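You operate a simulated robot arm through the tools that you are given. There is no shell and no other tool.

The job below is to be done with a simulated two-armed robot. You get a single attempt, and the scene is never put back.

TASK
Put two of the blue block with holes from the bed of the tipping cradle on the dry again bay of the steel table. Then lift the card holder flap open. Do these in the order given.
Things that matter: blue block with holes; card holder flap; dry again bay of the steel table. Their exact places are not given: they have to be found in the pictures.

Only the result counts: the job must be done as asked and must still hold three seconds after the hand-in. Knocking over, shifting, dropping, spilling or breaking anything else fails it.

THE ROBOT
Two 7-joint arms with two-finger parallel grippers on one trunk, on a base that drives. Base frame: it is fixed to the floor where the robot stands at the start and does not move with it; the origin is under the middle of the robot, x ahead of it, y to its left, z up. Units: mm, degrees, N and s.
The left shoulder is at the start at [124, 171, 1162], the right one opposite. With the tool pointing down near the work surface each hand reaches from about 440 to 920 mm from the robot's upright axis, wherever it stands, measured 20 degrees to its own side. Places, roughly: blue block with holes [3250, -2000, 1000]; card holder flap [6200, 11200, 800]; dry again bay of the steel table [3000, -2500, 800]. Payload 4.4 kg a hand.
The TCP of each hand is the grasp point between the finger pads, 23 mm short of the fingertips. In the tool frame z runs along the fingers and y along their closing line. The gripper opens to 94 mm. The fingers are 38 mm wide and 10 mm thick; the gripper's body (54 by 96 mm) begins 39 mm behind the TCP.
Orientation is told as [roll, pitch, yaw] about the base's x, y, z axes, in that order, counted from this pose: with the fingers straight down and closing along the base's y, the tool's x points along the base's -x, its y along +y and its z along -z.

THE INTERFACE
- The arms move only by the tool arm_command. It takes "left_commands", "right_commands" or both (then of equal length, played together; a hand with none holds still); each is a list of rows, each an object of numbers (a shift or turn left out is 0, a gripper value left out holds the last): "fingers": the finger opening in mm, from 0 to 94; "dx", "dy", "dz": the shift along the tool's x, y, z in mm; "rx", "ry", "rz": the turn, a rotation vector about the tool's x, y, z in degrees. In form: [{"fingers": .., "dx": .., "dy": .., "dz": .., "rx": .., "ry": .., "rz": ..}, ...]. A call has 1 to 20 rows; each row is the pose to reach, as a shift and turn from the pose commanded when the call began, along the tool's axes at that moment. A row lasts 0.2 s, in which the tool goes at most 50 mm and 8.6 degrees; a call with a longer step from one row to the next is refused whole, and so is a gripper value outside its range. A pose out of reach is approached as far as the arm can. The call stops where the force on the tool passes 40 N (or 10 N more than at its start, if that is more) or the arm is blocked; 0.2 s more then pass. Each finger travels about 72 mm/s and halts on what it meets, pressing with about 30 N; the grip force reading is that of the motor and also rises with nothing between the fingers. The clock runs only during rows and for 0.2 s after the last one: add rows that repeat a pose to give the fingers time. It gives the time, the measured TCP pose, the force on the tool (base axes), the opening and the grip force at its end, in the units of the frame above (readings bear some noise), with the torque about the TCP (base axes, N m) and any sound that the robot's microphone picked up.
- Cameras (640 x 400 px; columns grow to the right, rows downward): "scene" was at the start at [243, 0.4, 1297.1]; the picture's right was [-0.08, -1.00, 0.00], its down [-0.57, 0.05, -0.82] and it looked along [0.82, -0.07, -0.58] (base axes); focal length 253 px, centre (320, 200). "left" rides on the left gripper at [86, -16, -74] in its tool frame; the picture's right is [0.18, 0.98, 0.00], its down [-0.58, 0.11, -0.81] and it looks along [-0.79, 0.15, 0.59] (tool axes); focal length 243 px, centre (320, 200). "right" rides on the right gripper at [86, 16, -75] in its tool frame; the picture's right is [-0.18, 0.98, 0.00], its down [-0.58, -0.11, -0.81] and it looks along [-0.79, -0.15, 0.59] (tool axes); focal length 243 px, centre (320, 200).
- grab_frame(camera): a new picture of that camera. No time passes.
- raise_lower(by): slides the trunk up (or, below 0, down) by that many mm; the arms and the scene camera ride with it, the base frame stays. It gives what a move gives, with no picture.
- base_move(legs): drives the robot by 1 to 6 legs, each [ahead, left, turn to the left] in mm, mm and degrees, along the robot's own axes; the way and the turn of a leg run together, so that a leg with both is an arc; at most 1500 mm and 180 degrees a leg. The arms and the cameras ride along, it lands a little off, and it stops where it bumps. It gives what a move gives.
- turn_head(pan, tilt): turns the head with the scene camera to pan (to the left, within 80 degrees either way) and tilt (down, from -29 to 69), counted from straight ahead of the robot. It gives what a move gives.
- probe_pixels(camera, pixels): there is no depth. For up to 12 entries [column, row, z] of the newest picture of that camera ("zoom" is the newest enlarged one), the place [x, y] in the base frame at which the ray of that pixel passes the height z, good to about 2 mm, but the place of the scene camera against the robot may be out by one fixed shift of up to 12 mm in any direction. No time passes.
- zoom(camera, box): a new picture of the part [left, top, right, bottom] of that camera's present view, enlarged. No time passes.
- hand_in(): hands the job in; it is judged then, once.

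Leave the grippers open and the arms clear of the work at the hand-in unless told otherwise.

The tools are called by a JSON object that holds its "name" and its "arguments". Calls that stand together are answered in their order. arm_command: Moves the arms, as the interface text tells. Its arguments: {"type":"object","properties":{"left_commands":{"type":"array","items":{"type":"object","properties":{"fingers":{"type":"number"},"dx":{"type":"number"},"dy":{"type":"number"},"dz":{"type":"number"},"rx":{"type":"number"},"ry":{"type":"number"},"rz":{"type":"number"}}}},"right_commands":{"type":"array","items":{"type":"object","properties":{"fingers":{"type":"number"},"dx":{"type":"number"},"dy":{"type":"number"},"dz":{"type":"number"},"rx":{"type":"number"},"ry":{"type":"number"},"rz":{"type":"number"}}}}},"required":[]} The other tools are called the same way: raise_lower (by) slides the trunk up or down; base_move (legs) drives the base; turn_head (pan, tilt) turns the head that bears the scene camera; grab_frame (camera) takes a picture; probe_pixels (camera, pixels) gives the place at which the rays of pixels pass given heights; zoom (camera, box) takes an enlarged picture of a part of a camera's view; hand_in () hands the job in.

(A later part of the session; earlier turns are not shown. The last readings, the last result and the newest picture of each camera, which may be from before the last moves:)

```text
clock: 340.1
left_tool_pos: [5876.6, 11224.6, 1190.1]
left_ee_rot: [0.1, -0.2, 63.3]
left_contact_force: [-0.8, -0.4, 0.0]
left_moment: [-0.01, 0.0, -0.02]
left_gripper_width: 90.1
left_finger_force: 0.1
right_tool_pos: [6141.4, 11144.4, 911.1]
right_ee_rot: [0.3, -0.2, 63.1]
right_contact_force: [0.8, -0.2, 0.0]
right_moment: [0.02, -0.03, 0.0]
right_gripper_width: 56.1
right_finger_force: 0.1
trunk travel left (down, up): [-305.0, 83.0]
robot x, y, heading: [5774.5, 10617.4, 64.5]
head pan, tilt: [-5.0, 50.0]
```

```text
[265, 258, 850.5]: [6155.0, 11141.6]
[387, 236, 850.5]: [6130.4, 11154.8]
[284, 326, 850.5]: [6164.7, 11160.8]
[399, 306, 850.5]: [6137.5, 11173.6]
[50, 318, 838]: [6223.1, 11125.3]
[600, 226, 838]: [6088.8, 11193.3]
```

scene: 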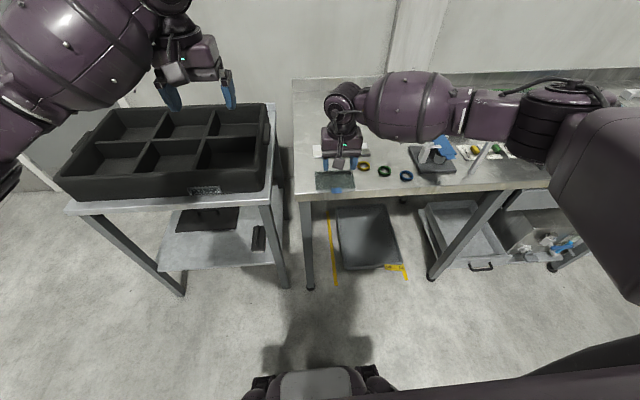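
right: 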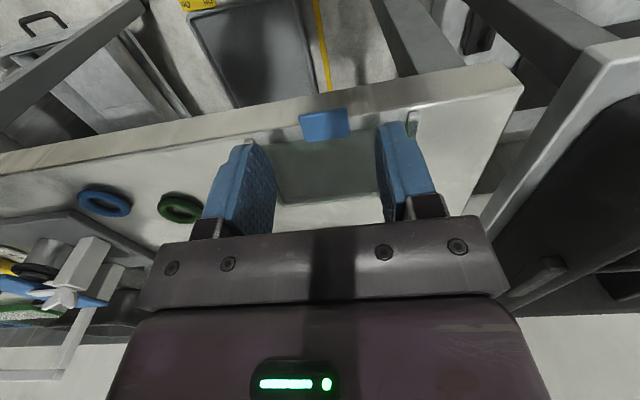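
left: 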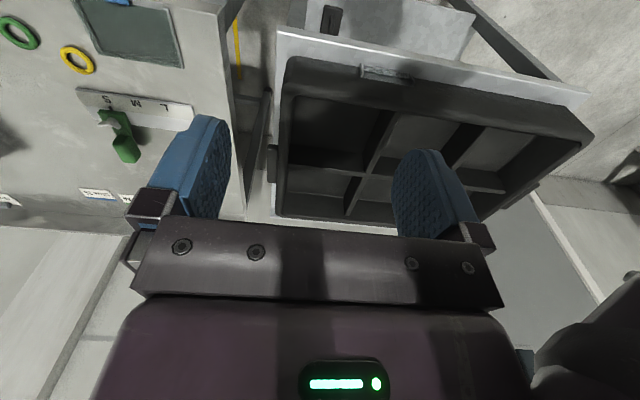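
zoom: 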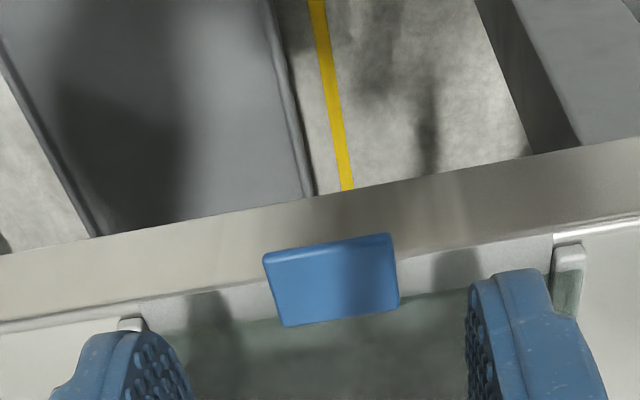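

Everything agrees. I lower to z≈862 so that the fingers straddle the tab.

{"name": "arm_command", "arguments": {"right_commands": [{"dz": 20}, {"dz": 35}, {"dz": 45}, {"dz": 49}, {"dz": 49}]}}

{"name": "grab_frame", "arguments": {"camera": "right"}}

{"name": "grab_frame", "arguments": {"camera": "scene"}}

{"name": "zoom", "arguments": {"camera": "right", "box": [200, 80, 440, 230]}}

```text
clock: 341.3
left_tool_pos: [5878.9, 11224.2, 1188.3]
left_ee_rot: [0.0, -0.1, 63.3]
left_contact_force: [0.0, 0.1, 0.3]
left_moment: [0.04, 0.01, 0.0]
left_gripper_width: 89.9
left_finger_force: 0.0
right_tool_pos: [6140.0, 11145.4, 862.3]
right_ee_rot: [0.2, -0.2, 63.2]
right_contact_force: [-0.4, -0.6, 1.3]
right_moment: [0.01, -0.04, -0.02]
right_gripper_width: 55.9
right_finger_force: 0.1
trunk travel left (down, up): [-305.0, 83.0]
robot x, y, heading: [5775.0, 10614.8, 64.4]
head pan, tilt: [-5.0, 50.0]
```

```text
taken
```

right: 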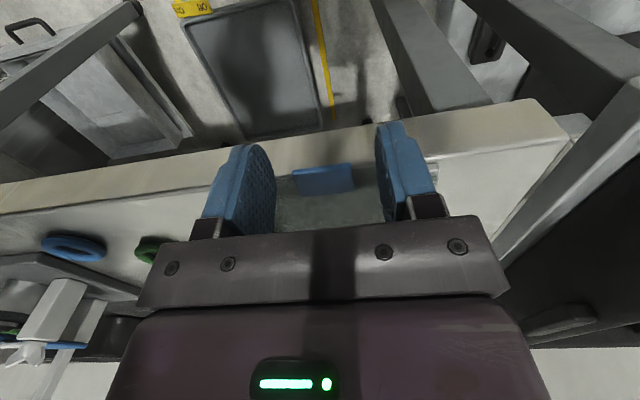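

```text
taken
```

scene: 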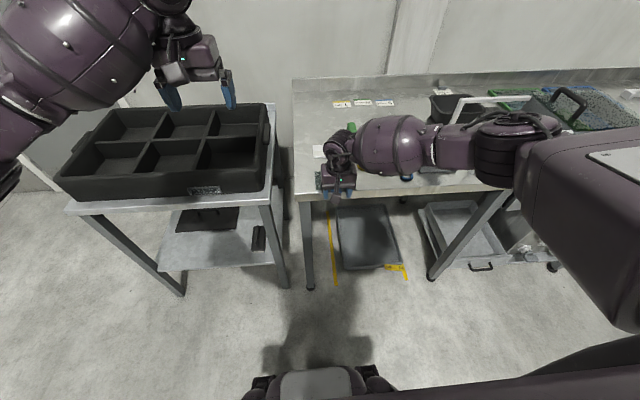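

```text
2.67 times, centred on (320, 155) of right
```

zoom: 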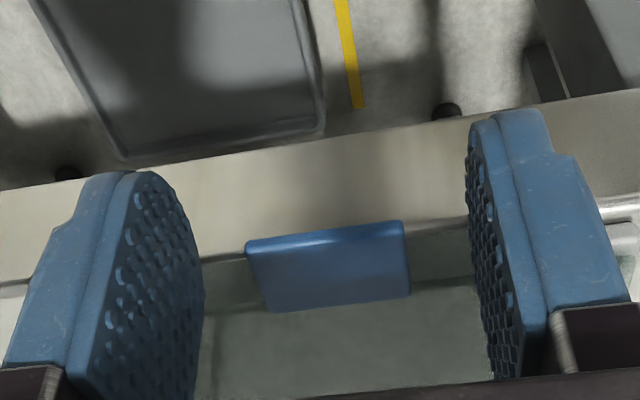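

The tab is between the pads near the tips. I check the right forearm/elbow clearance over the bench items before moving on.

{"name": "zoom", "arguments": {"camera": "scene", "box": [300, 60, 620, 260]}}

{"name": "grab_frame", "arguments": {"camera": "left"}}

```text
2.00 times, centred on (460, 160) of scene
```

zoom: 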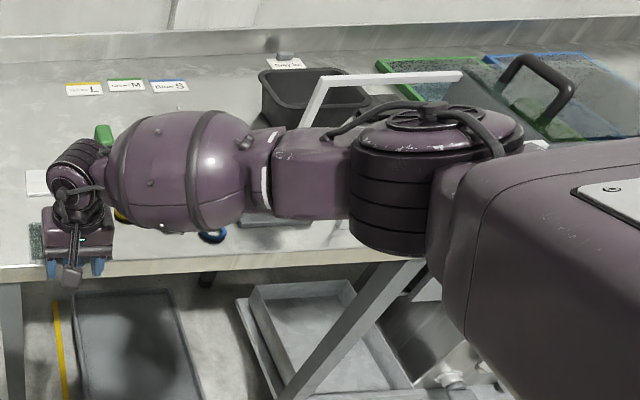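

```text
taken
```

left: 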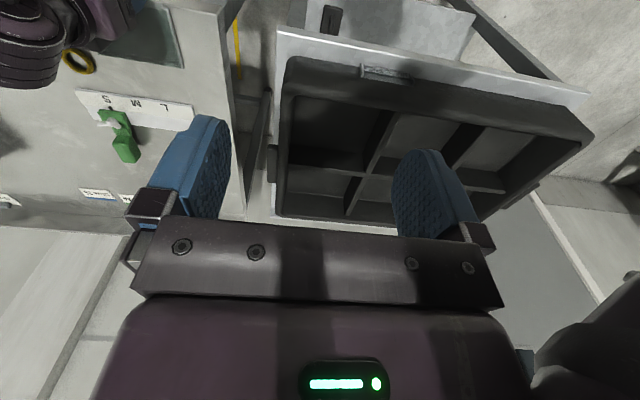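

The elbow is high (z≈1200), clear of the bench items. I close the fingers on the tab's sides.

{"name": "arm_command", "arguments": {"right_commands": [{"fingers": 44}, {"fingers": 34}, {"fingers": 22}, {"fingers": 22}]}}

{"name": "zoom", "arguments": {"camera": "right", "box": [200, 80, 440, 230]}}

```text
clock: 342.3
left_tool_pos: [5879.3, 11224.6, 1189.5]
left_ee_rot: [0.0, 0.0, 63.3]
left_contact_force: [1.3, 0.4, -0.1]
left_moment: [0.01, -0.04, -0.02]
left_gripper_width: 89.8
left_finger_force: 0.0
right_tool_pos: [6140.1, 11145.3, 863.3]
right_ee_rot: [0.1, -0.2, 63.3]
right_contact_force: [2.4, -1.7, -0.4]
right_moment: [-0.19, -0.09, 0.22]
right_gripper_width: 31.6
right_finger_force: 45.0
trunk travel left (down, up): [-305.0, 83.0]
robot x, y, heading: [5775.3, 10615.8, 64.7]
head pan, tilt: [-5.0, 50.0]
```

```text
2.67 times, centred on (320, 155) of right
```

zoom: 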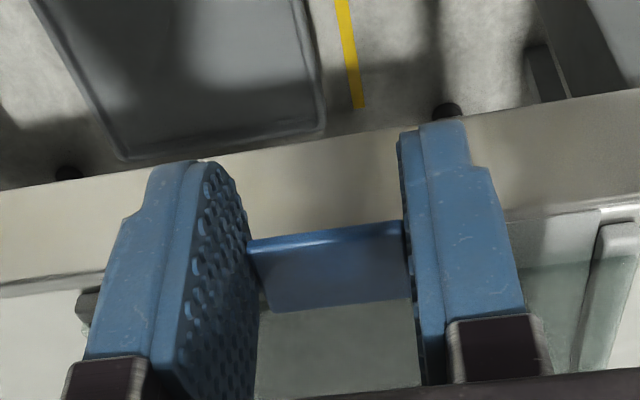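

Gripped at 31.6 mm. I lift first by ~10° along the arc (13 mm up) and check the forces.

{"name": "arm_command", "arguments": {"right_commands": [{"dx": -0.3, "dz": -5}, {"dx": -1.4, "dz": -13.2}, {"dx": -1.4, "dz": -13.2}]}}

{"name": "grab_frame", "arguments": {"camera": "right"}}

{"name": "zoom", "arguments": {"camera": "right", "box": [200, 80, 440, 230]}}

{"name": "zoom", "arguments": {"camera": "scene", "box": [290, 130, 386, 190]}}

```text
clock: 343.1
left_tool_pos: [5880.3, 11225.5, 1189.2]
left_ee_rot: [0.0, 0.0, 63.3]
left_contact_force: [0.2, 0.5, -0.2]
left_moment: [-0.02, 0.0, 0.0]
left_gripper_width: 90.0
left_finger_force: 0.1
right_tool_pos: [6141.6, 11146.4, 874.5]
right_ee_rot: [0.1, 0.1, 63.2]
right_contact_force: [-0.8, -6.3, -13.8]
right_moment: [-1.32, 0.6, 0.27]
right_gripper_width: 31.7
right_finger_force: 44.7
trunk travel left (down, up): [-305.0, 83.0]
robot x, y, heading: [5776.4, 10615.9, 64.4]
head pan, tilt: [-5.0, 50.0]
```

```text
taken
```

right: 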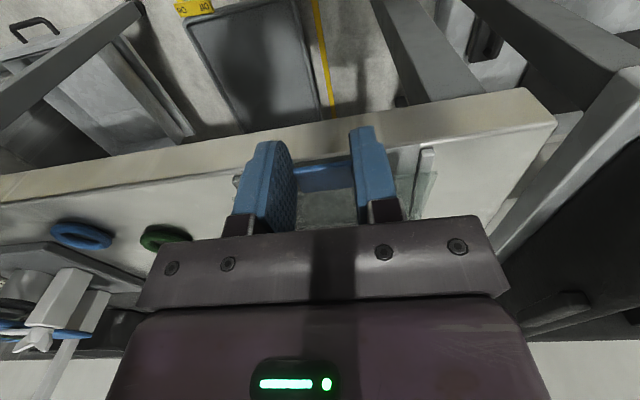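

```text
2.67 times, centred on (320, 155) of right
```

zoom: 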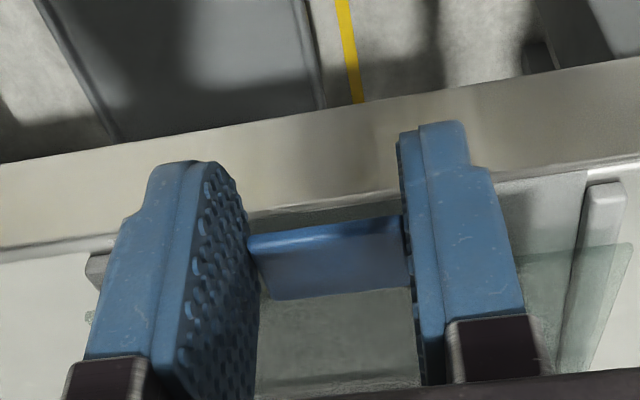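

```text
6.67 times, centred on (338, 160) of scene
```

zoom: 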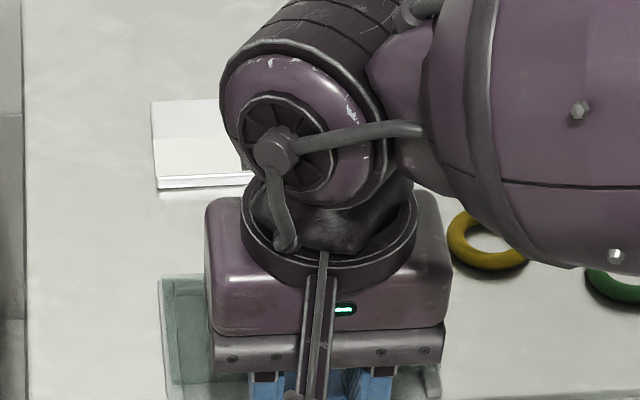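

The flap is lifting with the tab (force ~14 N from the grip resisting rotation). I relax the squeeze slightly to let the tab pivot more easily and check the readings.

{"name": "arm_command", "arguments": {"right_commands": [{"fingers": 31.2}, {"fingers": 31.2}]}}

```text
clock: 343.7
left_tool_pos: [5877.7, 11225.4, 1190.6]
left_ee_rot: [-0.1, 0.0, 63.4]
left_contact_force: [-0.5, 0.3, 0.3]
left_moment: [-0.03, -0.05, -0.01]
left_gripper_width: 89.9
left_finger_force: 0.0
right_tool_pos: [6141.6, 11148.2, 877.1]
right_ee_rot: [0.3, -0.2, 63.3]
right_contact_force: [3.1, -1.1, 1.2]
right_moment: [0.02, -0.08, 0.01]
right_gripper_width: 32.6
right_finger_force: 1.1
trunk travel left (down, up): [-305.0, 83.0]
robot x, y, heading: [5778.3, 10617.9, 64.6]
head pan, tilt: [-5.0, 50.0]
```

The squeeze fell to ~1 N; I check whether the tab is still held.

{"name": "grab_frame", "arguments": {"camera": "right"}}

{"name": "zoom", "arguments": {"camera": "right", "box": [200, 80, 440, 230]}}

```text
taken
```

right: 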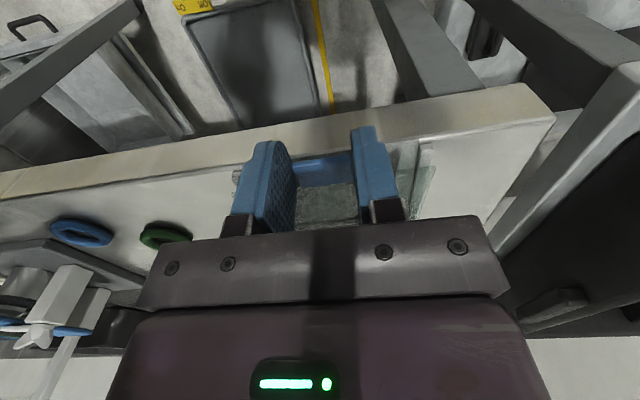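

```text
2.67 times, centred on (320, 155) of right
```

zoom: 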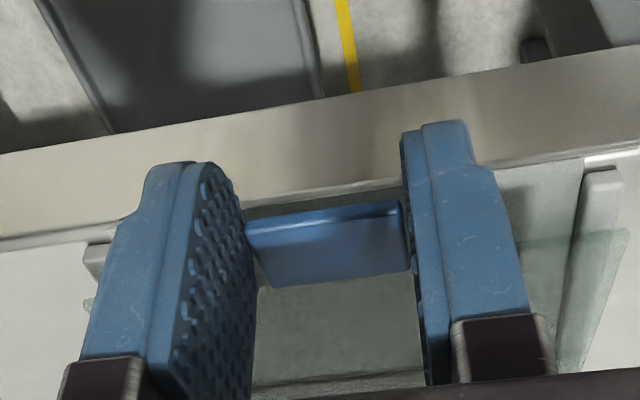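

The flap stayed lifted (the hinge holds by friction). I squeeze again a bit more gently and continue the arc to about 28°.

{"name": "arm_command", "arguments": {"right_commands": [{"fingers": 27}, {"fingers": 27}, {"dx": -2.1, "dz": -9.0}, {"dx": -5.4, "dz": -18.4}, {"dx": -9.6, "dz": -27.5}, {"dx": -9.6, "dz": -27.5}]}}

{"name": "zoom", "arguments": {"camera": "right", "box": [200, 80, 440, 230]}}

```text
clock: 345.1
left_tool_pos: [5879.7, 11225.5, 1190.1]
left_ee_rot: [0.0, -0.2, 63.3]
left_contact_force: [0.5, 0.0, -0.1]
left_moment: [-0.03, 0.01, -0.04]
left_gripper_width: 90.1
left_finger_force: 0.1
right_tool_pos: [6145.0, 11155.0, 904.1]
right_ee_rot: [0.2, -0.1, 63.3]
right_contact_force: [-3.0, -14.6, -8.0]
right_moment: [-1.35, 0.69, 0.4]
right_gripper_width: 31.5
right_finger_force: 44.8
trunk travel left (down, up): [-305.0, 83.0]
robot x, y, heading: [5775.9, 10616.9, 64.2]
head pan, tilt: [-5.0, 50.0]
```

```text
2.67 times, centred on (320, 155) of right
```

zoom: 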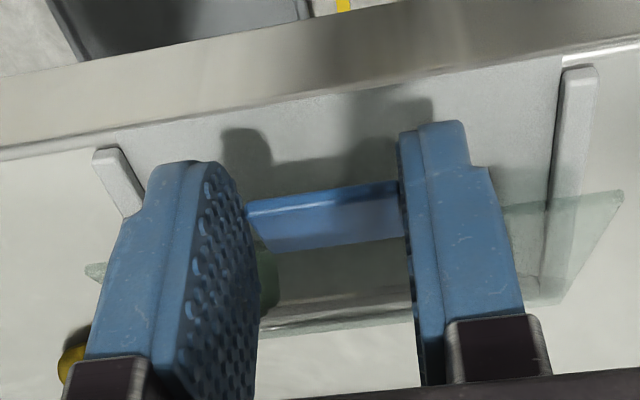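

The flap is at ~27°. The radial force shows I was ~2 mm too far forward; I adapt the arc (hinge z≈849) and continue to ~46°.

{"name": "arm_command", "arguments": {"right_commands": [{"dx": -3.4, "dz": -9.6}, {"dx": -6.6, "dz": -14.5}, {"dx": -10.2, "dz": -19.1}, {"dx": -14, "dz": -23.5}, {"dx": -18, "dz": -27.6}, {"dx": -18, "dz": -27.6}]}}

{"name": "zoom", "arguments": {"camera": "right", "box": [200, 80, 440, 230]}}

```text
clock: 346.5
left_tool_pos: [5878.8, 11223.9, 1190.0]
left_ee_rot: [0.0, -0.2, 63.2]
left_contact_force: [0.8, -0.6, -0.3]
left_moment: [0.02, -0.01, 0.02]
left_gripper_width: 90.0
left_finger_force: 0.0
right_tool_pos: [6153.7, 11172.1, 932.0]
right_ee_rot: [0.2, -0.1, 63.2]
right_contact_force: [-3.0, -12.8, -3.2]
right_moment: [-1.19, 0.58, 0.0]
right_gripper_width: 31.1
right_finger_force: 44.9
trunk travel left (down, up): [-305.0, 83.0]
robot x, y, heading: [5771.8, 10614.0, 64.3]
head pan, tilt: [-5.0, 50.0]
```

```text
2.67 times, centred on (320, 155) of right
```

zoom: 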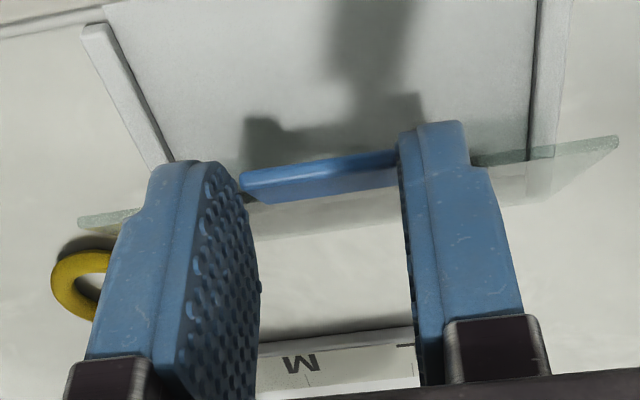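

The flap is at ~45°. I continue the arc to ~74°.

{"name": "arm_command", "arguments": {"right_commands": [{"dx": -4, "dz": -4}, {"dx": -8, "dz": -7.6}, {"dx": -12.5, "dz": -11}, {"dx": -17.5, "dz": -14}, {"dx": -22.5, "dz": -16.7}, {"dx": -28, "dz": -19.1}, {"dx": -33.5, "dz": -21.2}, {"dx": -39, "dz": -23}, {"dx": -39, "dz": -23}]}}

{"name": "zoom", "arguments": {"camera": "right", "box": [200, 80, 440, 230]}}

{"name": "grab_frame", "arguments": {"camera": "left"}}

```text
clock: 348.5
left_tool_pos: [5878.7, 11225.1, 1188.8]
left_ee_rot: [0.0, -0.1, 63.3]
left_contact_force: [-0.7, 0.1, 0.1]
left_moment: [-0.02, 0.01, -0.02]
left_gripper_width: 90.0
left_finger_force: 0.1
right_tool_pos: [6171.0, 11206.5, 954.2]
right_ee_rot: [0.2, -0.3, 63.1]
right_contact_force: [0.3, 0.5, -0.1]
right_moment: [-0.02, -0.01, -0.01]
right_gripper_width: 27.0
right_finger_force: 0.1
trunk travel left (down, up): [-305.0, 83.0]
robot x, y, heading: [5773.5, 10617.7, 64.5]
head pan, tilt: [-5.0, 50.0]
```

```text
2.67 times, centred on (320, 155) of right
```

zoom: 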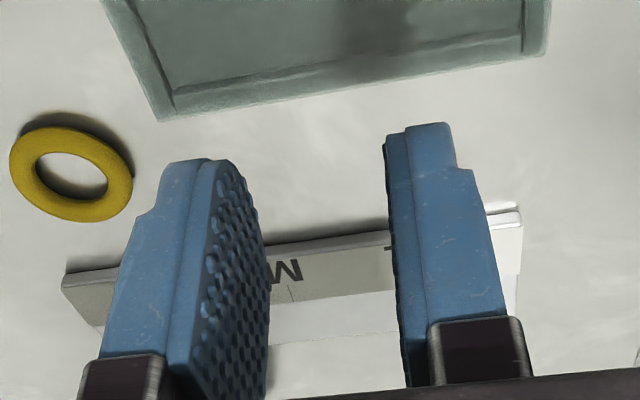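

```text
taken
```

left: 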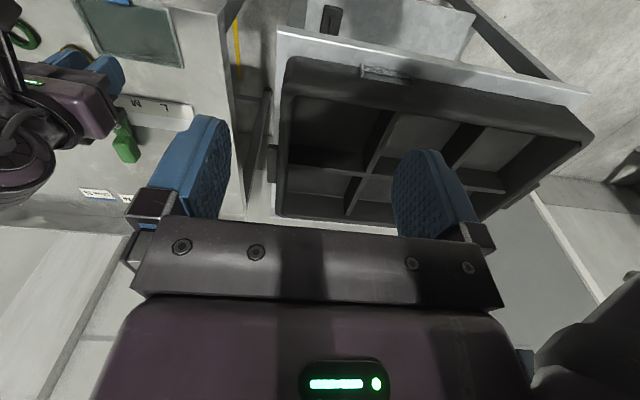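

The tab slipped out near 50° and the flap fell shut. I back off, check that nothing moved, and then will grip it with the hand pitched forward and rotate the hand together with the flap.

{"name": "arm_command", "arguments": {"right_commands": [{"dz": -25, "fingers": 56}, {"dz": -50, "dx": 30}, {"dz": -60, "dx": 75}, {"dz": -60, "dx": 105}, {"dz": -60, "dx": 105}]}}

{"name": "grab_frame", "arguments": {"camera": "right"}}

{"name": "zoom", "arguments": {"camera": "right", "box": [220, 20, 460, 170]}}

```text
clock: 349.7
left_tool_pos: [5878.9, 11225.9, 1188.7]
left_ee_rot: [0.0, -0.1, 63.2]
left_contact_force: [0.2, 0.6, -0.5]
left_moment: [-0.01, 0.0, -0.02]
left_gripper_width: 90.0
left_finger_force: 0.0
right_tool_pos: [6124.6, 11111.3, 1014.9]
right_ee_rot: [0.2, -0.1, 63.2]
right_contact_force: [0.0, -0.2, -0.6]
right_moment: [-0.01, -0.04, 0.01]
right_gripper_width: 56.0
right_finger_force: 0.1
trunk travel left (down, up): [-305.0, 83.0]
robot x, y, heading: [5779.6, 10618.0, 64.3]
head pan, tilt: [-5.0, 50.0]
```

```text
taken
```

right: 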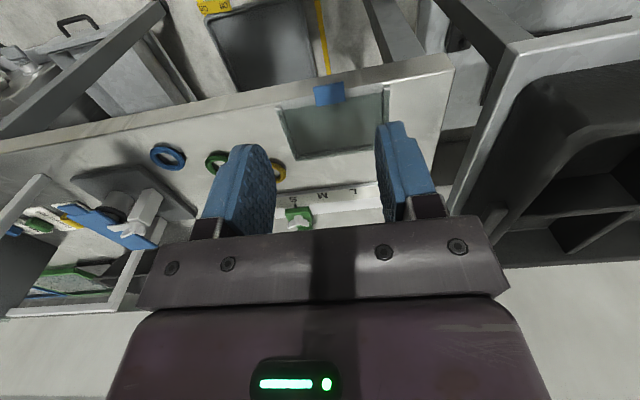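

```text
2.67 times, centred on (340, 95) of right
```

zoom: 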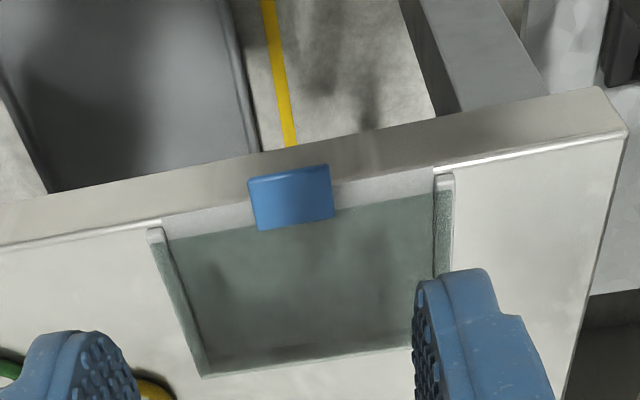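

The flap is closed again and the holder looks in place. I verify its corners.

{"name": "probe_pixels", "arguments": {"camera": "zoom", "pixels": [[155, 232, 842], [444, 178, 842], [203, 377, 842], [249, 180, 850.5], [327, 165, 850.5], [258, 230, 850.5], [334, 215, 850.5]]}}

```text
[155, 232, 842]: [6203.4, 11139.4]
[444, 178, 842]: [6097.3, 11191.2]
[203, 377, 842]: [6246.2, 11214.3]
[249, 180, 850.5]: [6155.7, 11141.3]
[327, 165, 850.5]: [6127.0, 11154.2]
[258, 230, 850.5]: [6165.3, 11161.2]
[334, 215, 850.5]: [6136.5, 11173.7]
```

The holder hasn't moved. Now I pitch the right hand so that the fingers point forward (20° below horizontal), staying in front of and above the bench edge.

{"name": "arm_command", "arguments": {"right_commands": [{"dx": 5, "ry": -7.8}, {"dx": 10, "ry": -15.6}, {"dx": 15, "ry": -23.4}, {"dx": 20, "ry": -31.2}, {"dx": 25, "ry": -39}, {"dx": 30, "ry": -46.8}, {"dx": 35, "ry": -54.6}, {"dx": 40, "ry": -62.4}, {"dx": 40, "ry": -70}, {"dx": 40, "ry": -70}]}}

{"name": "grab_frame", "arguments": {"camera": "right"}}

{"name": "grab_frame", "arguments": {"camera": "scene"}}

```text
clock: 351.9
left_tool_pos: [5878.2, 11226.9, 1189.2]
left_ee_rot: [-0.2, -0.1, 63.2]
left_contact_force: [0.0, 0.1, 0.1]
left_moment: [-0.01, -0.05, 0.03]
left_gripper_width: 89.9
left_finger_force: 0.0
right_tool_pos: [6105.0, 11077.2, 1013.0]
right_ee_rot: [0.4, -70.3, 62.9]
right_contact_force: [-1.1, 0.5, 0.2]
right_moment: [-0.01, 0.01, -0.01]
right_gripper_width: 55.7
right_finger_force: 0.1
trunk travel left (down, up): [-305.0, 83.0]
robot x, y, heading: [5778.4, 10613.8, 64.3]
head pan, tilt: [-5.0, 50.0]
```

```text
taken
```

right: 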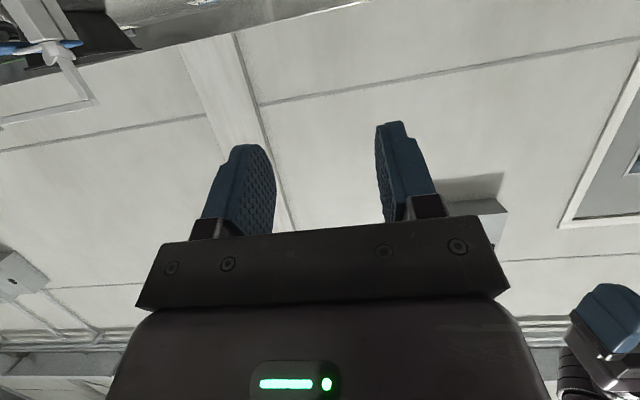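

```text
taken
```

scene: 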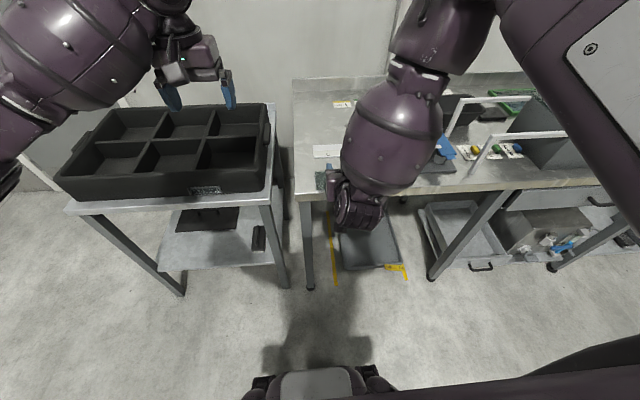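

The pitched pose is reached (pitch −70°). I lower straight down to z≈873, still ~75 mm in front of the tab.

{"name": "arm_command", "arguments": {"right_commands": [{"dx": 37.6, "dz": 13.7}, {"dx": 75.2, "dz": 27.4, "dy": -1}, {"dx": 112.8, "dz": 41, "dy": -1.5}, {"dx": 131.6, "dz": 47.9, "dy": -1.5}, {"dx": 131.6, "dz": 47.9, "dy": -1.5}]}}

{"name": "grab_frame", "arguments": {"camera": "right"}}

{"name": "grab_frame", "arguments": {"camera": "scene"}}

```text
clock: 353.1
left_tool_pos: [5878.4, 11224.9, 1188.7]
left_ee_rot: [0.0, 0.0, 63.2]
left_contact_force: [0.5, 0.3, 0.4]
left_moment: [0.02, -0.02, 0.03]
left_gripper_width: 90.0
left_finger_force: 0.0
right_tool_pos: [6084.9, 11084.8, 882.4]
right_ee_rot: [-0.2, -69.8, 62.7]
right_contact_force: [0.0, 0.2, -0.2]
right_moment: [-0.01, 0.02, 0.04]
right_gripper_width: 56.1
right_finger_force: 0.0
right hand out of reach, approached as far as the arm can: row 2, 3, 4, 5
trunk travel left (down, up): [-305.0, 83.0]
robot x, y, heading: [5774.7, 10612.9, 64.5]
head pan, tilt: [-5.0, 50.0]
```

```text
taken
```

right: 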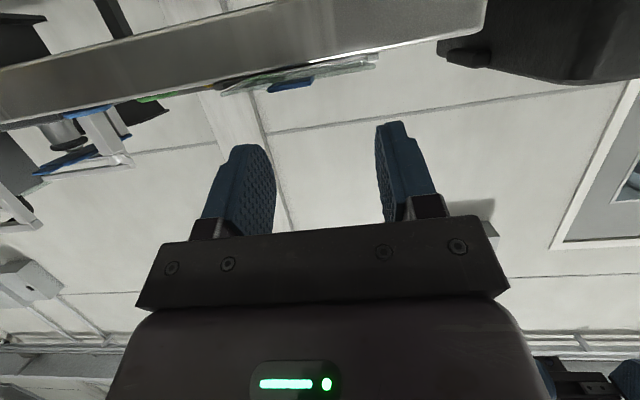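

```text
taken
```

scene: 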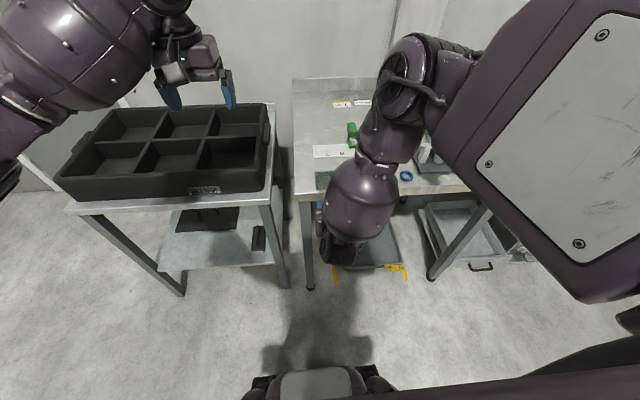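

The pitched pose is out of reach at this trunk height. I raise the hand again, then lower the trunk so that the shoulder is lower.

{"name": "arm_command", "arguments": {"right_commands": [{"dx": -40, "dz": -14}, {"dx": -80, "dz": -28}, {"dx": -120, "dz": -43}, {"dx": -120, "dz": -43}]}}

{"name": "raise_lower", "arguments": {"by": -130}}

{"name": "grab_frame", "arguments": {"camera": "scene"}}

```text
clock: 354.1
left_tool_pos: [5878.9, 11225.7, 1188.3]
left_ee_rot: [0.1, -0.1, 63.3]
left_contact_force: [-0.1, -0.6, -1.0]
left_moment: [-0.02, 0.02, -0.01]
left_gripper_width: 90.0
left_finger_force: 0.0
right_tool_pos: [6085.5, 11085.7, 1009.7]
right_ee_rot: [0.5, -70.1, 62.8]
right_contact_force: [-1.5, 0.7, -0.7]
right_moment: [-0.01, 0.01, -0.01]
right_gripper_width: 55.8
right_finger_force: 0.1
trunk travel left (down, up): [-305.0, 83.0]
robot x, y, heading: [5773.7, 10611.6, 64.4]
head pan, tilt: [-5.0, 50.0]
```

```text
clock: 355.6
left_tool_pos: [5877.1, 11224.3, 1061.1]
left_ee_rot: [0.0, -0.4, 63.3]
left_contact_force: [-0.7, 0.5, 0.7]
left_moment: [0.03, 0.0, 0.0]
left_gripper_width: 89.8
left_finger_force: 0.0
right_tool_pos: [6084.8, 11085.0, 882.8]
right_ee_rot: [0.6, -70.4, 62.8]
right_contact_force: [-0.7, 0.4, 0.2]
right_moment: [-0.01, 0.0, -0.01]
right_gripper_width: 56.1
right_finger_force: 0.1
trunk travel left (down, up): [-175.0, 213.0]
robot x, y, heading: [5774.7, 10614.4, 64.3]
head pan, tilt: [-5.0, 50.0]
```

```text
taken
```

scene: 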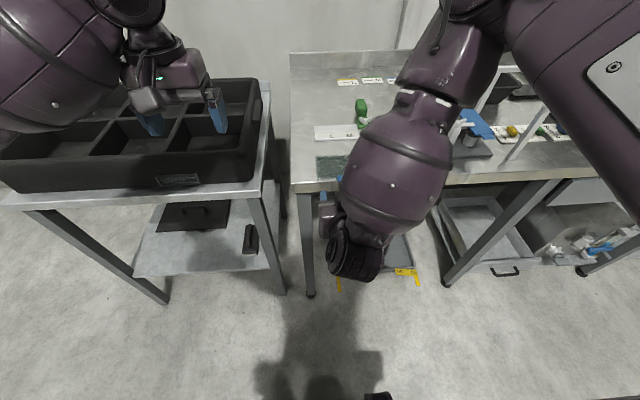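

At this trunk height the hand is at z≈883. I shift it 23 mm right, 28 mm down and 30 mm forward, toward the pre-grasp point.

{"name": "arm_command", "arguments": {"right_commands": [{"dy": -12}, {"dy": -22.9}, {"dy": -22.9, "dx": 26.4, "dz": 9.4}, {"dy": -22.9, "dx": 16.3, "dz": 37.6}, {"dy": -22.9, "dx": 16.3, "dz": 37.6}]}}

{"name": "grab_frame", "arguments": {"camera": "right"}}

{"name": "zoom", "arguments": {"camera": "right", "box": [200, 30, 440, 180]}}

```text
clock: 356.8
left_tool_pos: [5878.0, 11226.0, 1058.5]
left_ee_rot: [-0.1, -0.1, 63.3]
left_contact_force: [0.6, 0.3, -0.8]
left_moment: [-0.02, 0.0, -0.03]
left_gripper_width: 89.8
left_finger_force: 0.1
right_tool_pos: [6120.1, 11100.7, 851.8]
right_ee_rot: [0.5, -70.2, 62.7]
right_contact_force: [-1.1, -0.2, -0.7]
right_moment: [0.03, 0.02, -0.01]
right_gripper_width: 56.2
right_finger_force: 0.1
trunk travel left (down, up): [-175.0, 213.0]
robot x, y, heading: [5774.8, 10616.3, 64.5]
head pan, tilt: [-5.0, 50.0]
```

```text
taken
```

right: 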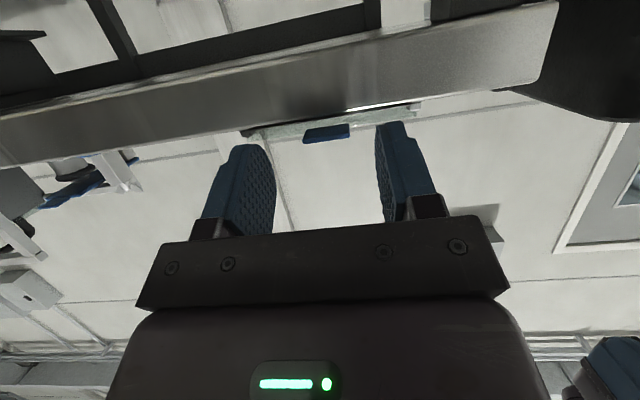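

```text
2.67 times, centred on (320, 105) of right
```

zoom: 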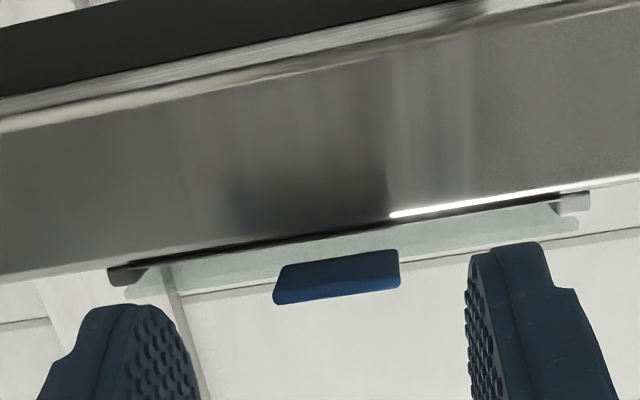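

Everything matches the model (tab on line with the fingers). I advance so that the fingertips straddle the tab: ~48 mm forward, 2 mm up.

{"name": "arm_command", "arguments": {"right_commands": [{"dx": -6, "dy": 0.5, "dz": 15}, {"dx": -12, "dy": 1, "dz": 30}, {"dx": -16, "dy": 1.5, "dz": 40}, {"dx": -17.8, "dy": 1.5, "dz": 44.2}, {"dx": -17.8, "dy": 1.5, "dz": 44.2}]}}

{"name": "grab_frame", "arguments": {"camera": "right"}}

{"name": "zoom", "arguments": {"camera": "right", "box": [220, 90, 420, 215]}}

```text
clock: 358.0
left_tool_pos: [5879.1, 11225.4, 1059.9]
left_ee_rot: [-0.1, -0.1, 63.2]
left_contact_force: [0.9, -0.7, -0.3]
left_moment: [-0.02, -0.02, 0.02]
left_gripper_width: 90.0
left_finger_force: 0.0
right_tool_pos: [6136.9, 11145.5, 854.5]
right_ee_rot: [0.2, -70.1, 62.6]
right_contact_force: [0.5, 0.8, 0.6]
right_moment: [0.0, 0.03, -0.03]
right_gripper_width: 56.1
right_finger_force: 0.1
trunk travel left (down, up): [-175.0, 213.0]
robot x, y, heading: [5774.3, 10612.1, 64.4]
head pan, tilt: [-5.0, 50.0]
```

```text
taken
```

right: 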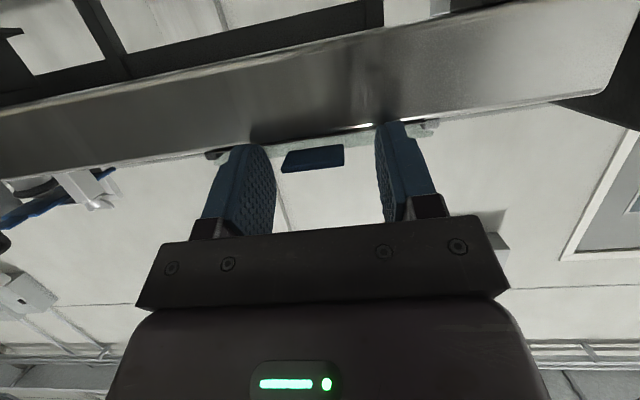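

```text
3.20 times, centred on (320, 152) of right
```

zoom: 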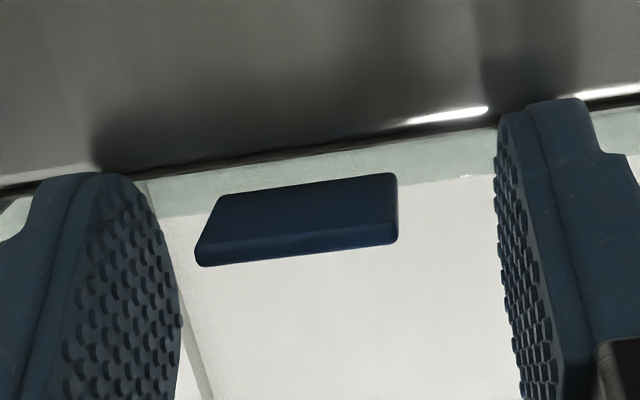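

The hand is ~3.7 mm too far left; I correct that and the yaw by 0.5°.

{"name": "arm_command", "arguments": {"right_commands": [{"dy": -3.7, "rx": -0.47, "rz": -0.17}, {"dy": -3.7, "rx": -0.47, "rz": -0.17}]}}

{"name": "zoom", "arguments": {"camera": "right", "box": [220, 90, 420, 215]}}

```text
clock: 358.6
left_tool_pos: [5879.4, 11225.1, 1058.4]
left_ee_rot: [-0.1, -0.1, 63.3]
left_contact_force: [0.1, 0.5, -0.6]
left_moment: [-0.01, 0.01, 0.01]
left_gripper_width: 90.2
left_finger_force: 0.1
right_tool_pos: [6133.6, 11145.3, 856.3]
right_ee_rot: [0.1, -70.1, 63.2]
right_contact_force: [-0.3, 0.1, -0.8]
right_moment: [0.03, 0.03, -0.02]
right_gripper_width: 56.1
right_finger_force: 0.0
right hand out of reach, approached as far as the arm can: row 1, 2
trunk travel left (down, up): [-175.0, 213.0]
robot x, y, heading: [5773.7, 10617.8, 64.2]
head pan, tilt: [-5.0, 50.0]
```

```text
3.20 times, centred on (320, 152) of right
```

zoom: 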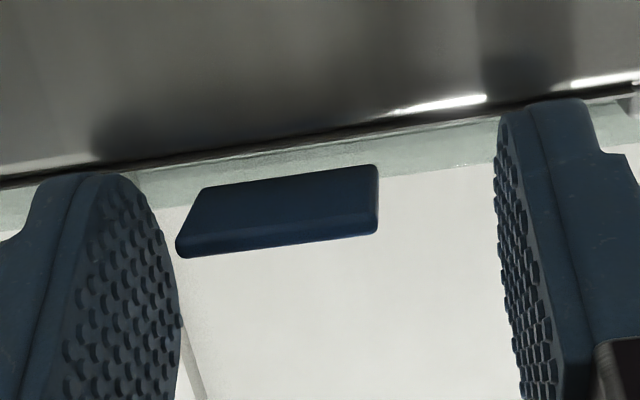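

The arm is too folded here. I back the robot up by 130 mm so that the pitched hand works at longer reach.

{"name": "base_move", "arguments": {"legs": [[-130, 0, 0]]}}

{"name": "grab_frame", "arguments": {"camera": "right"}}

```text
clock: 359.9
left_tool_pos: [5822.2, 11108.2, 1059.2]
left_ee_rot: [-0.1, -0.2, 63.4]
left_contact_force: [-0.6, 0.4, -0.1]
left_moment: [0.0, 0.03, 0.01]
left_gripper_width: 90.0
left_finger_force: 0.0
right_tool_pos: [6077.0, 11028.4, 856.2]
right_ee_rot: [0.2, -70.1, 63.3]
right_contact_force: [0.4, 0.6, -0.1]
right_moment: [-0.02, 0.01, 0.0]
right_gripper_width: 56.2
right_finger_force: 0.0
trunk travel left (down, up): [-175.0, 213.0]
robot x, y, heading: [5719.8, 10497.0, 64.7]
head pan, tilt: [-5.0, 50.0]
```

```text
taken
```

right: 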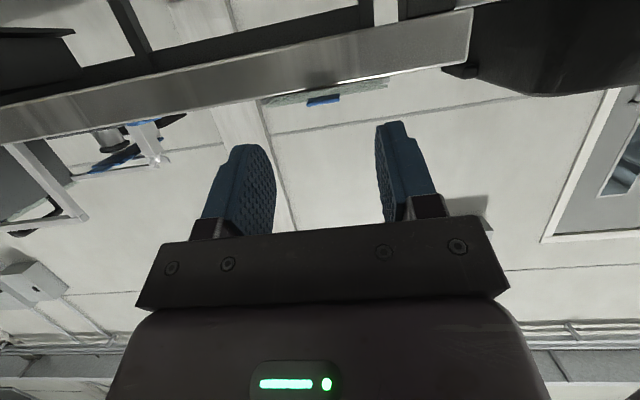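

I extend the arm forward to the pre-grasp point (f=−75).

{"name": "arm_command", "arguments": {"right_commands": [{"dx": -12, "dz": 38, "dy": -2.2}, {"dx": -24.8, "dz": 75.7, "dy": -4.4}, {"dx": -24.8, "dz": 75.7, "dy": -4.4}]}}

{"name": "grab_frame", "arguments": {"camera": "scene"}}

```text
clock: 360.7
left_tool_pos: [5822.6, 11110.2, 1060.1]
left_ee_rot: [0.0, -0.1, 63.4]
left_contact_force: [0.0, 0.0, -1.0]
left_moment: [0.02, -0.04, -0.04]
left_gripper_width: 90.1
left_finger_force: 0.1
right_tool_pos: [6108.2, 11102.5, 856.5]
right_ee_rot: [-0.4, -69.9, 63.4]
right_contact_force: [-0.2, 0.1, 0.1]
right_moment: [0.02, -0.02, 0.03]
right_gripper_width: 56.1
right_finger_force: 0.0
right hand out of reach, approached as far as the arm can: row 1, 2, 3
trunk travel left (down, up): [-175.0, 213.0]
robot x, y, heading: [5718.2, 10499.8, 64.6]
head pan, tilt: [-5.0, 50.0]
```

```text
taken
```

scene: 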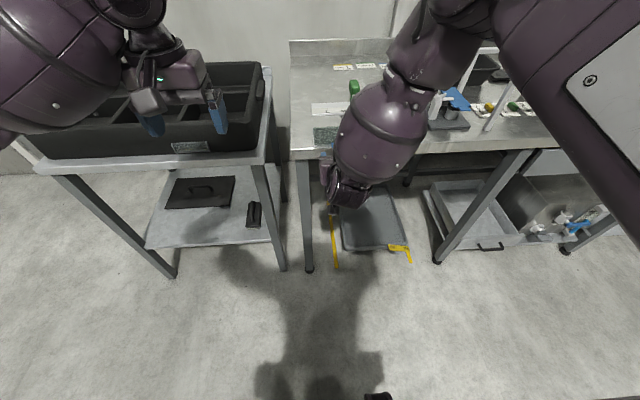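

The limit is toward the right side: I move the base 110 mm to the right so that the hand sits more to the middle of the robot.

{"name": "base_move", "arguments": {"legs": [[0, -110, 0]]}}

```text
clock: 362.4
left_tool_pos: [5922.4, 11062.2, 1058.7]
left_ee_rot: [0.1, -0.2, 63.4]
left_contact_force: [0.3, 0.0, 0.4]
left_moment: [-0.02, 0.02, 0.0]
left_gripper_width: 90.2
left_finger_force: 0.0
right_tool_pos: [6209.2, 11054.2, 856.0]
right_ee_rot: [-0.4, -69.9, 63.1]
right_contact_force: [-0.7, 0.0, -0.5]
right_moment: [0.02, 0.0, 0.04]
right_gripper_width: 56.0
right_finger_force: 0.0
trunk travel left (down, up): [-175.0, 213.0]
robot x, y, heading: [5820.9, 10451.0, 64.6]
head pan, tilt: [-5.0, 50.0]
```

Now I move the hand left by 102 mm to be in line with the tab.

{"name": "arm_command", "arguments": {"right_commands": [{"dy": 35}, {"dy": 70}, {"dy": 102}, {"dy": 102}]}}

{"name": "grab_frame", "arguments": {"camera": "right"}}

{"name": "zoom", "arguments": {"camera": "right", "box": [200, 30, 440, 180]}}

```text
clock: 363.4
left_tool_pos: [5922.5, 11061.3, 1058.7]
left_ee_rot: [0.0, -0.1, 63.2]
left_contact_force: [-0.6, 0.2, 0.8]
left_moment: [0.01, -0.04, 0.01]
left_gripper_width: 89.8
left_finger_force: 0.0
right_tool_pos: [6119.0, 11100.5, 856.8]
right_ee_rot: [-0.5, -69.8, 63.2]
right_contact_force: [-0.2, 0.5, 0.2]
right_moment: [-0.03, 0.01, 0.0]
right_gripper_width: 56.0
right_finger_force: 0.0
trunk travel left (down, up): [-175.0, 213.0]
robot x, y, heading: [5818.1, 10451.7, 64.3]
head pan, tilt: [-5.0, 50.0]
```

```text
taken
```

right: 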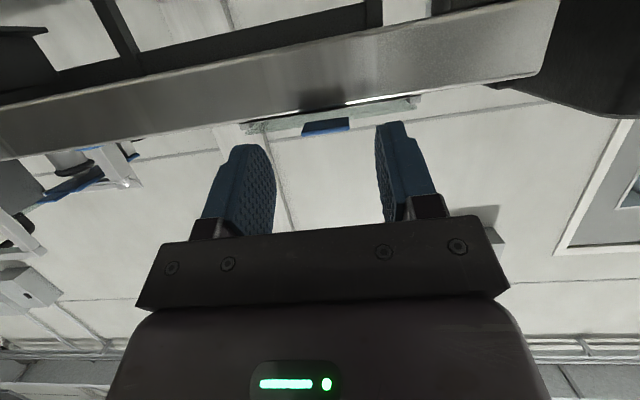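

```text
2.67 times, centred on (320, 105) of right
```

zoom: 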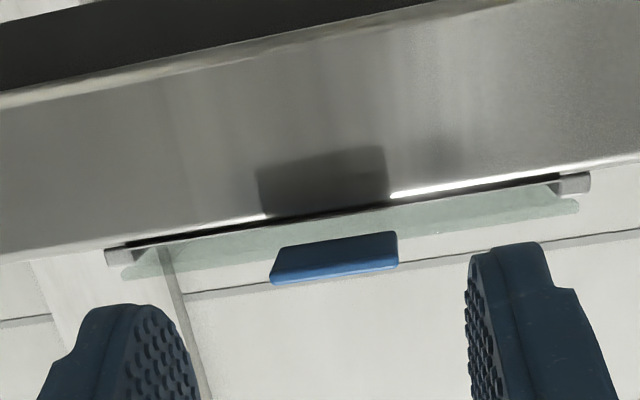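

No reach warning now. For the swing's end I need to be nearer the bench, so I pull the hand back 100 mm and drive the base 100 mm forward.

{"name": "arm_command", "arguments": {"right_commands": [{"dx": 11.4, "dz": -31.4}, {"dx": 22.8, "dz": -62.8}, {"dx": 34, "dz": -94}, {"dx": 34, "dz": -94}]}}

{"name": "base_move", "arguments": {"legs": [[100, 0, 0]]}}

{"name": "grab_frame", "arguments": {"camera": "right"}}

{"name": "grab_frame", "arguments": {"camera": "scene"}}

```text
clock: 364.4
left_tool_pos: [5921.2, 11062.1, 1058.1]
left_ee_rot: [0.1, -0.2, 63.4]
left_contact_force: [0.2, 0.2, 1.1]
left_moment: [0.02, -0.02, 0.02]
left_gripper_width: 89.9
left_finger_force: 0.0
right_tool_pos: [6071.7, 11011.4, 855.9]
right_ee_rot: [-0.4, -69.8, 63.2]
right_contact_force: [-0.2, -0.1, -0.2]
right_moment: [-0.01, 0.02, -0.04]
right_gripper_width: 56.3
right_finger_force: 0.2
trunk travel left (down, up): [-175.0, 213.0]
robot x, y, heading: [5817.0, 10450.4, 64.4]
head pan, tilt: [-5.0, 50.0]
```

```text
clock: 365.5
left_tool_pos: [5964.7, 11151.4, 1058.7]
left_ee_rot: [0.0, 0.0, 63.5]
left_contact_force: [0.1, -0.8, -0.5]
left_moment: [0.02, -0.04, 0.03]
left_gripper_width: 90.0
left_finger_force: 0.0
right_tool_pos: [6116.0, 11101.9, 856.1]
right_ee_rot: [-0.3, -69.9, 63.2]
right_contact_force: [0.6, -0.3, -0.1]
right_moment: [0.01, 0.02, -0.01]
right_gripper_width: 55.9
right_finger_force: 0.2
trunk travel left (down, up): [-175.0, 213.0]
robot x, y, heading: [5859.5, 10543.5, 64.3]
head pan, tilt: [-5.0, 50.0]
```

```text
taken
```

right: 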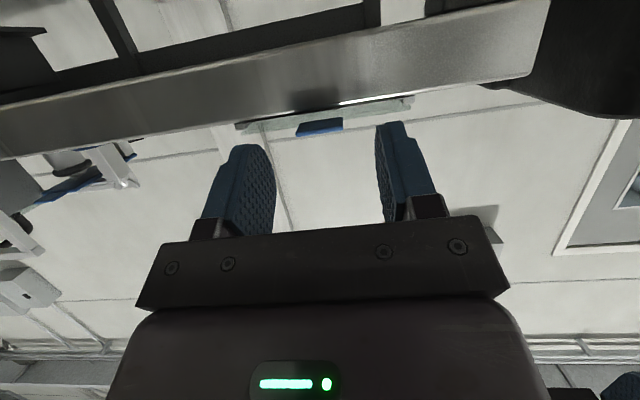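

```text
taken
```

scene: 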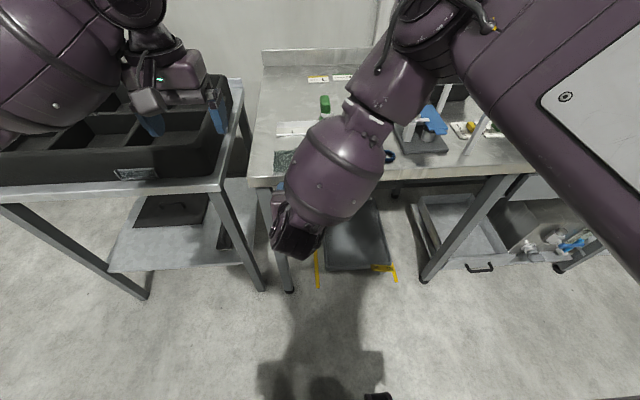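

The left hand is near; I move it 120 mm further left and 100 mm up. Then I advance the right hand onto the tab.

{"name": "arm_command", "arguments": {"left_commands": [{"dy": 30, "dz": -30}, {"dy": 60, "dz": -60}, {"dy": 90, "dz": -90}, {"dy": 120, "dz": -110}]}}

{"name": "arm_command", "arguments": {"right_commands": [{"dx": -5, "dz": 15, "dy": -1.5}, {"dx": -10, "dz": 30, "dy": -2.7}, {"dx": -13, "dz": 40, "dy": -2.7}, {"dx": -14.2, "dz": 46.1, "dy": -2.7}, {"dx": -14.2, "dz": 46.1, "dy": -2.7}]}}

{"name": "grab_frame", "arguments": {"camera": "right"}}

{"name": "zoom", "arguments": {"camera": "right", "box": [220, 90, 420, 215]}}

```text
clock: 366.5
left_tool_pos: [5854.2, 11204.3, 1170.2]
left_ee_rot: [0.0, -0.1, 63.4]
left_contact_force: [-1.0, -0.1, -0.7]
left_moment: [0.02, -0.04, 0.0]
left_gripper_width: 90.0
left_finger_force: 0.0
right_tool_pos: [6114.1, 11101.2, 856.4]
right_ee_rot: [-0.4, -70.0, 63.4]
right_contact_force: [0.2, 0.1, 0.6]
right_moment: [0.0, 0.02, 0.0]
right_gripper_width: 56.2
right_finger_force: 0.2
trunk travel left (down, up): [-175.0, 213.0]
robot x, y, heading: [5859.2, 10540.7, 64.3]
head pan, tilt: [-5.0, 50.0]
```

```text
clock: 367.7
left_tool_pos: [5855.4, 11205.3, 1168.5]
left_ee_rot: [0.0, -0.1, 63.4]
left_contact_force: [-0.7, -0.4, 0.5]
left_moment: [-0.03, 0.04, 0.02]
left_gripper_width: 90.2
left_finger_force: 0.1
right_tool_pos: [6139.9, 11142.6, 854.5]
right_ee_rot: [-0.5, -69.8, 63.4]
right_contact_force: [0.2, 0.5, -0.1]
right_moment: [0.01, 0.01, -0.01]
right_gripper_width: 56.2
right_finger_force: 0.0
trunk travel left (down, up): [-175.0, 213.0]
robot x, y, heading: [5859.2, 10539.8, 64.6]
head pan, tilt: [-5.0, 50.0]
```

```text
taken
```

right: 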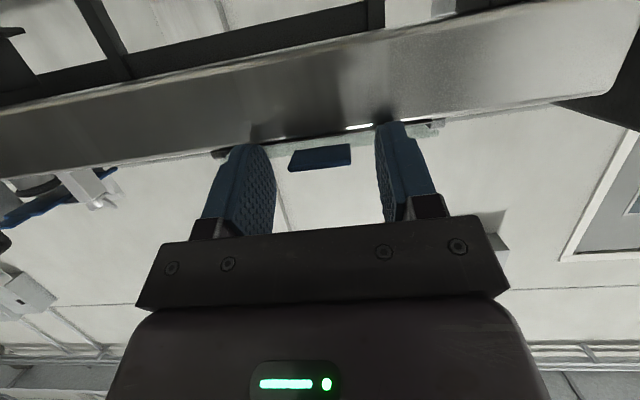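

```text
3.20 times, centred on (320, 152) of right
```

zoom: 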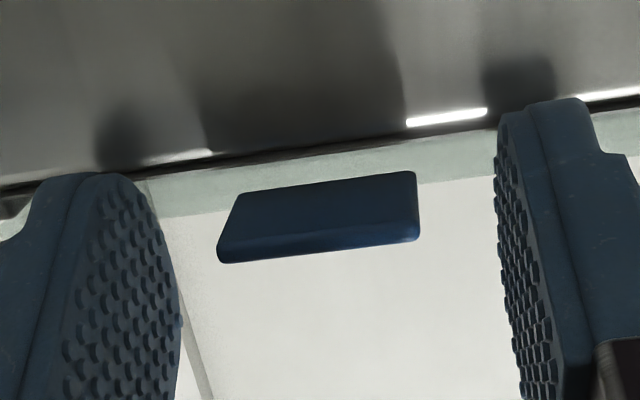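

The tab is well between the fingertips. I nudge 1.5 mm forward and close on it.

{"name": "arm_command", "arguments": {"right_commands": [{"dz": 1.5}, {"dz": 1.5, "fingers": 42}, {"dz": 1.5, "fingers": 32}, {"dz": 1.5, "fingers": 22}, {"dz": 1.5, "fingers": 22}]}}

{"name": "zoom", "arguments": {"camera": "right", "box": [220, 90, 420, 215]}}

```text
clock: 368.9
left_tool_pos: [5857.0, 11203.1, 1169.8]
left_ee_rot: [0.0, -0.1, 63.3]
left_contact_force: [-0.5, 0.2, -0.3]
left_moment: [0.02, 0.0, 0.02]
left_gripper_width: 89.9
left_finger_force: 0.1
right_tool_pos: [6140.1, 11143.5, 854.4]
right_ee_rot: [-0.5, -69.9, 63.4]
right_contact_force: [2.3, -0.5, 0.3]
right_moment: [-0.02, -0.13, 0.69]
right_gripper_width: 31.2
right_finger_force: 45.0
trunk travel left (down, up): [-175.0, 213.0]
robot x, y, heading: [5862.7, 10538.7, 64.5]
head pan, tilt: [-5.0, 50.0]
```

```text
3.20 times, centred on (320, 152) of right
```

zoom: 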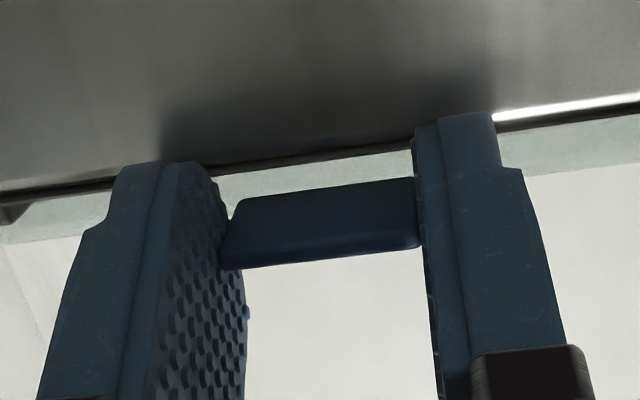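

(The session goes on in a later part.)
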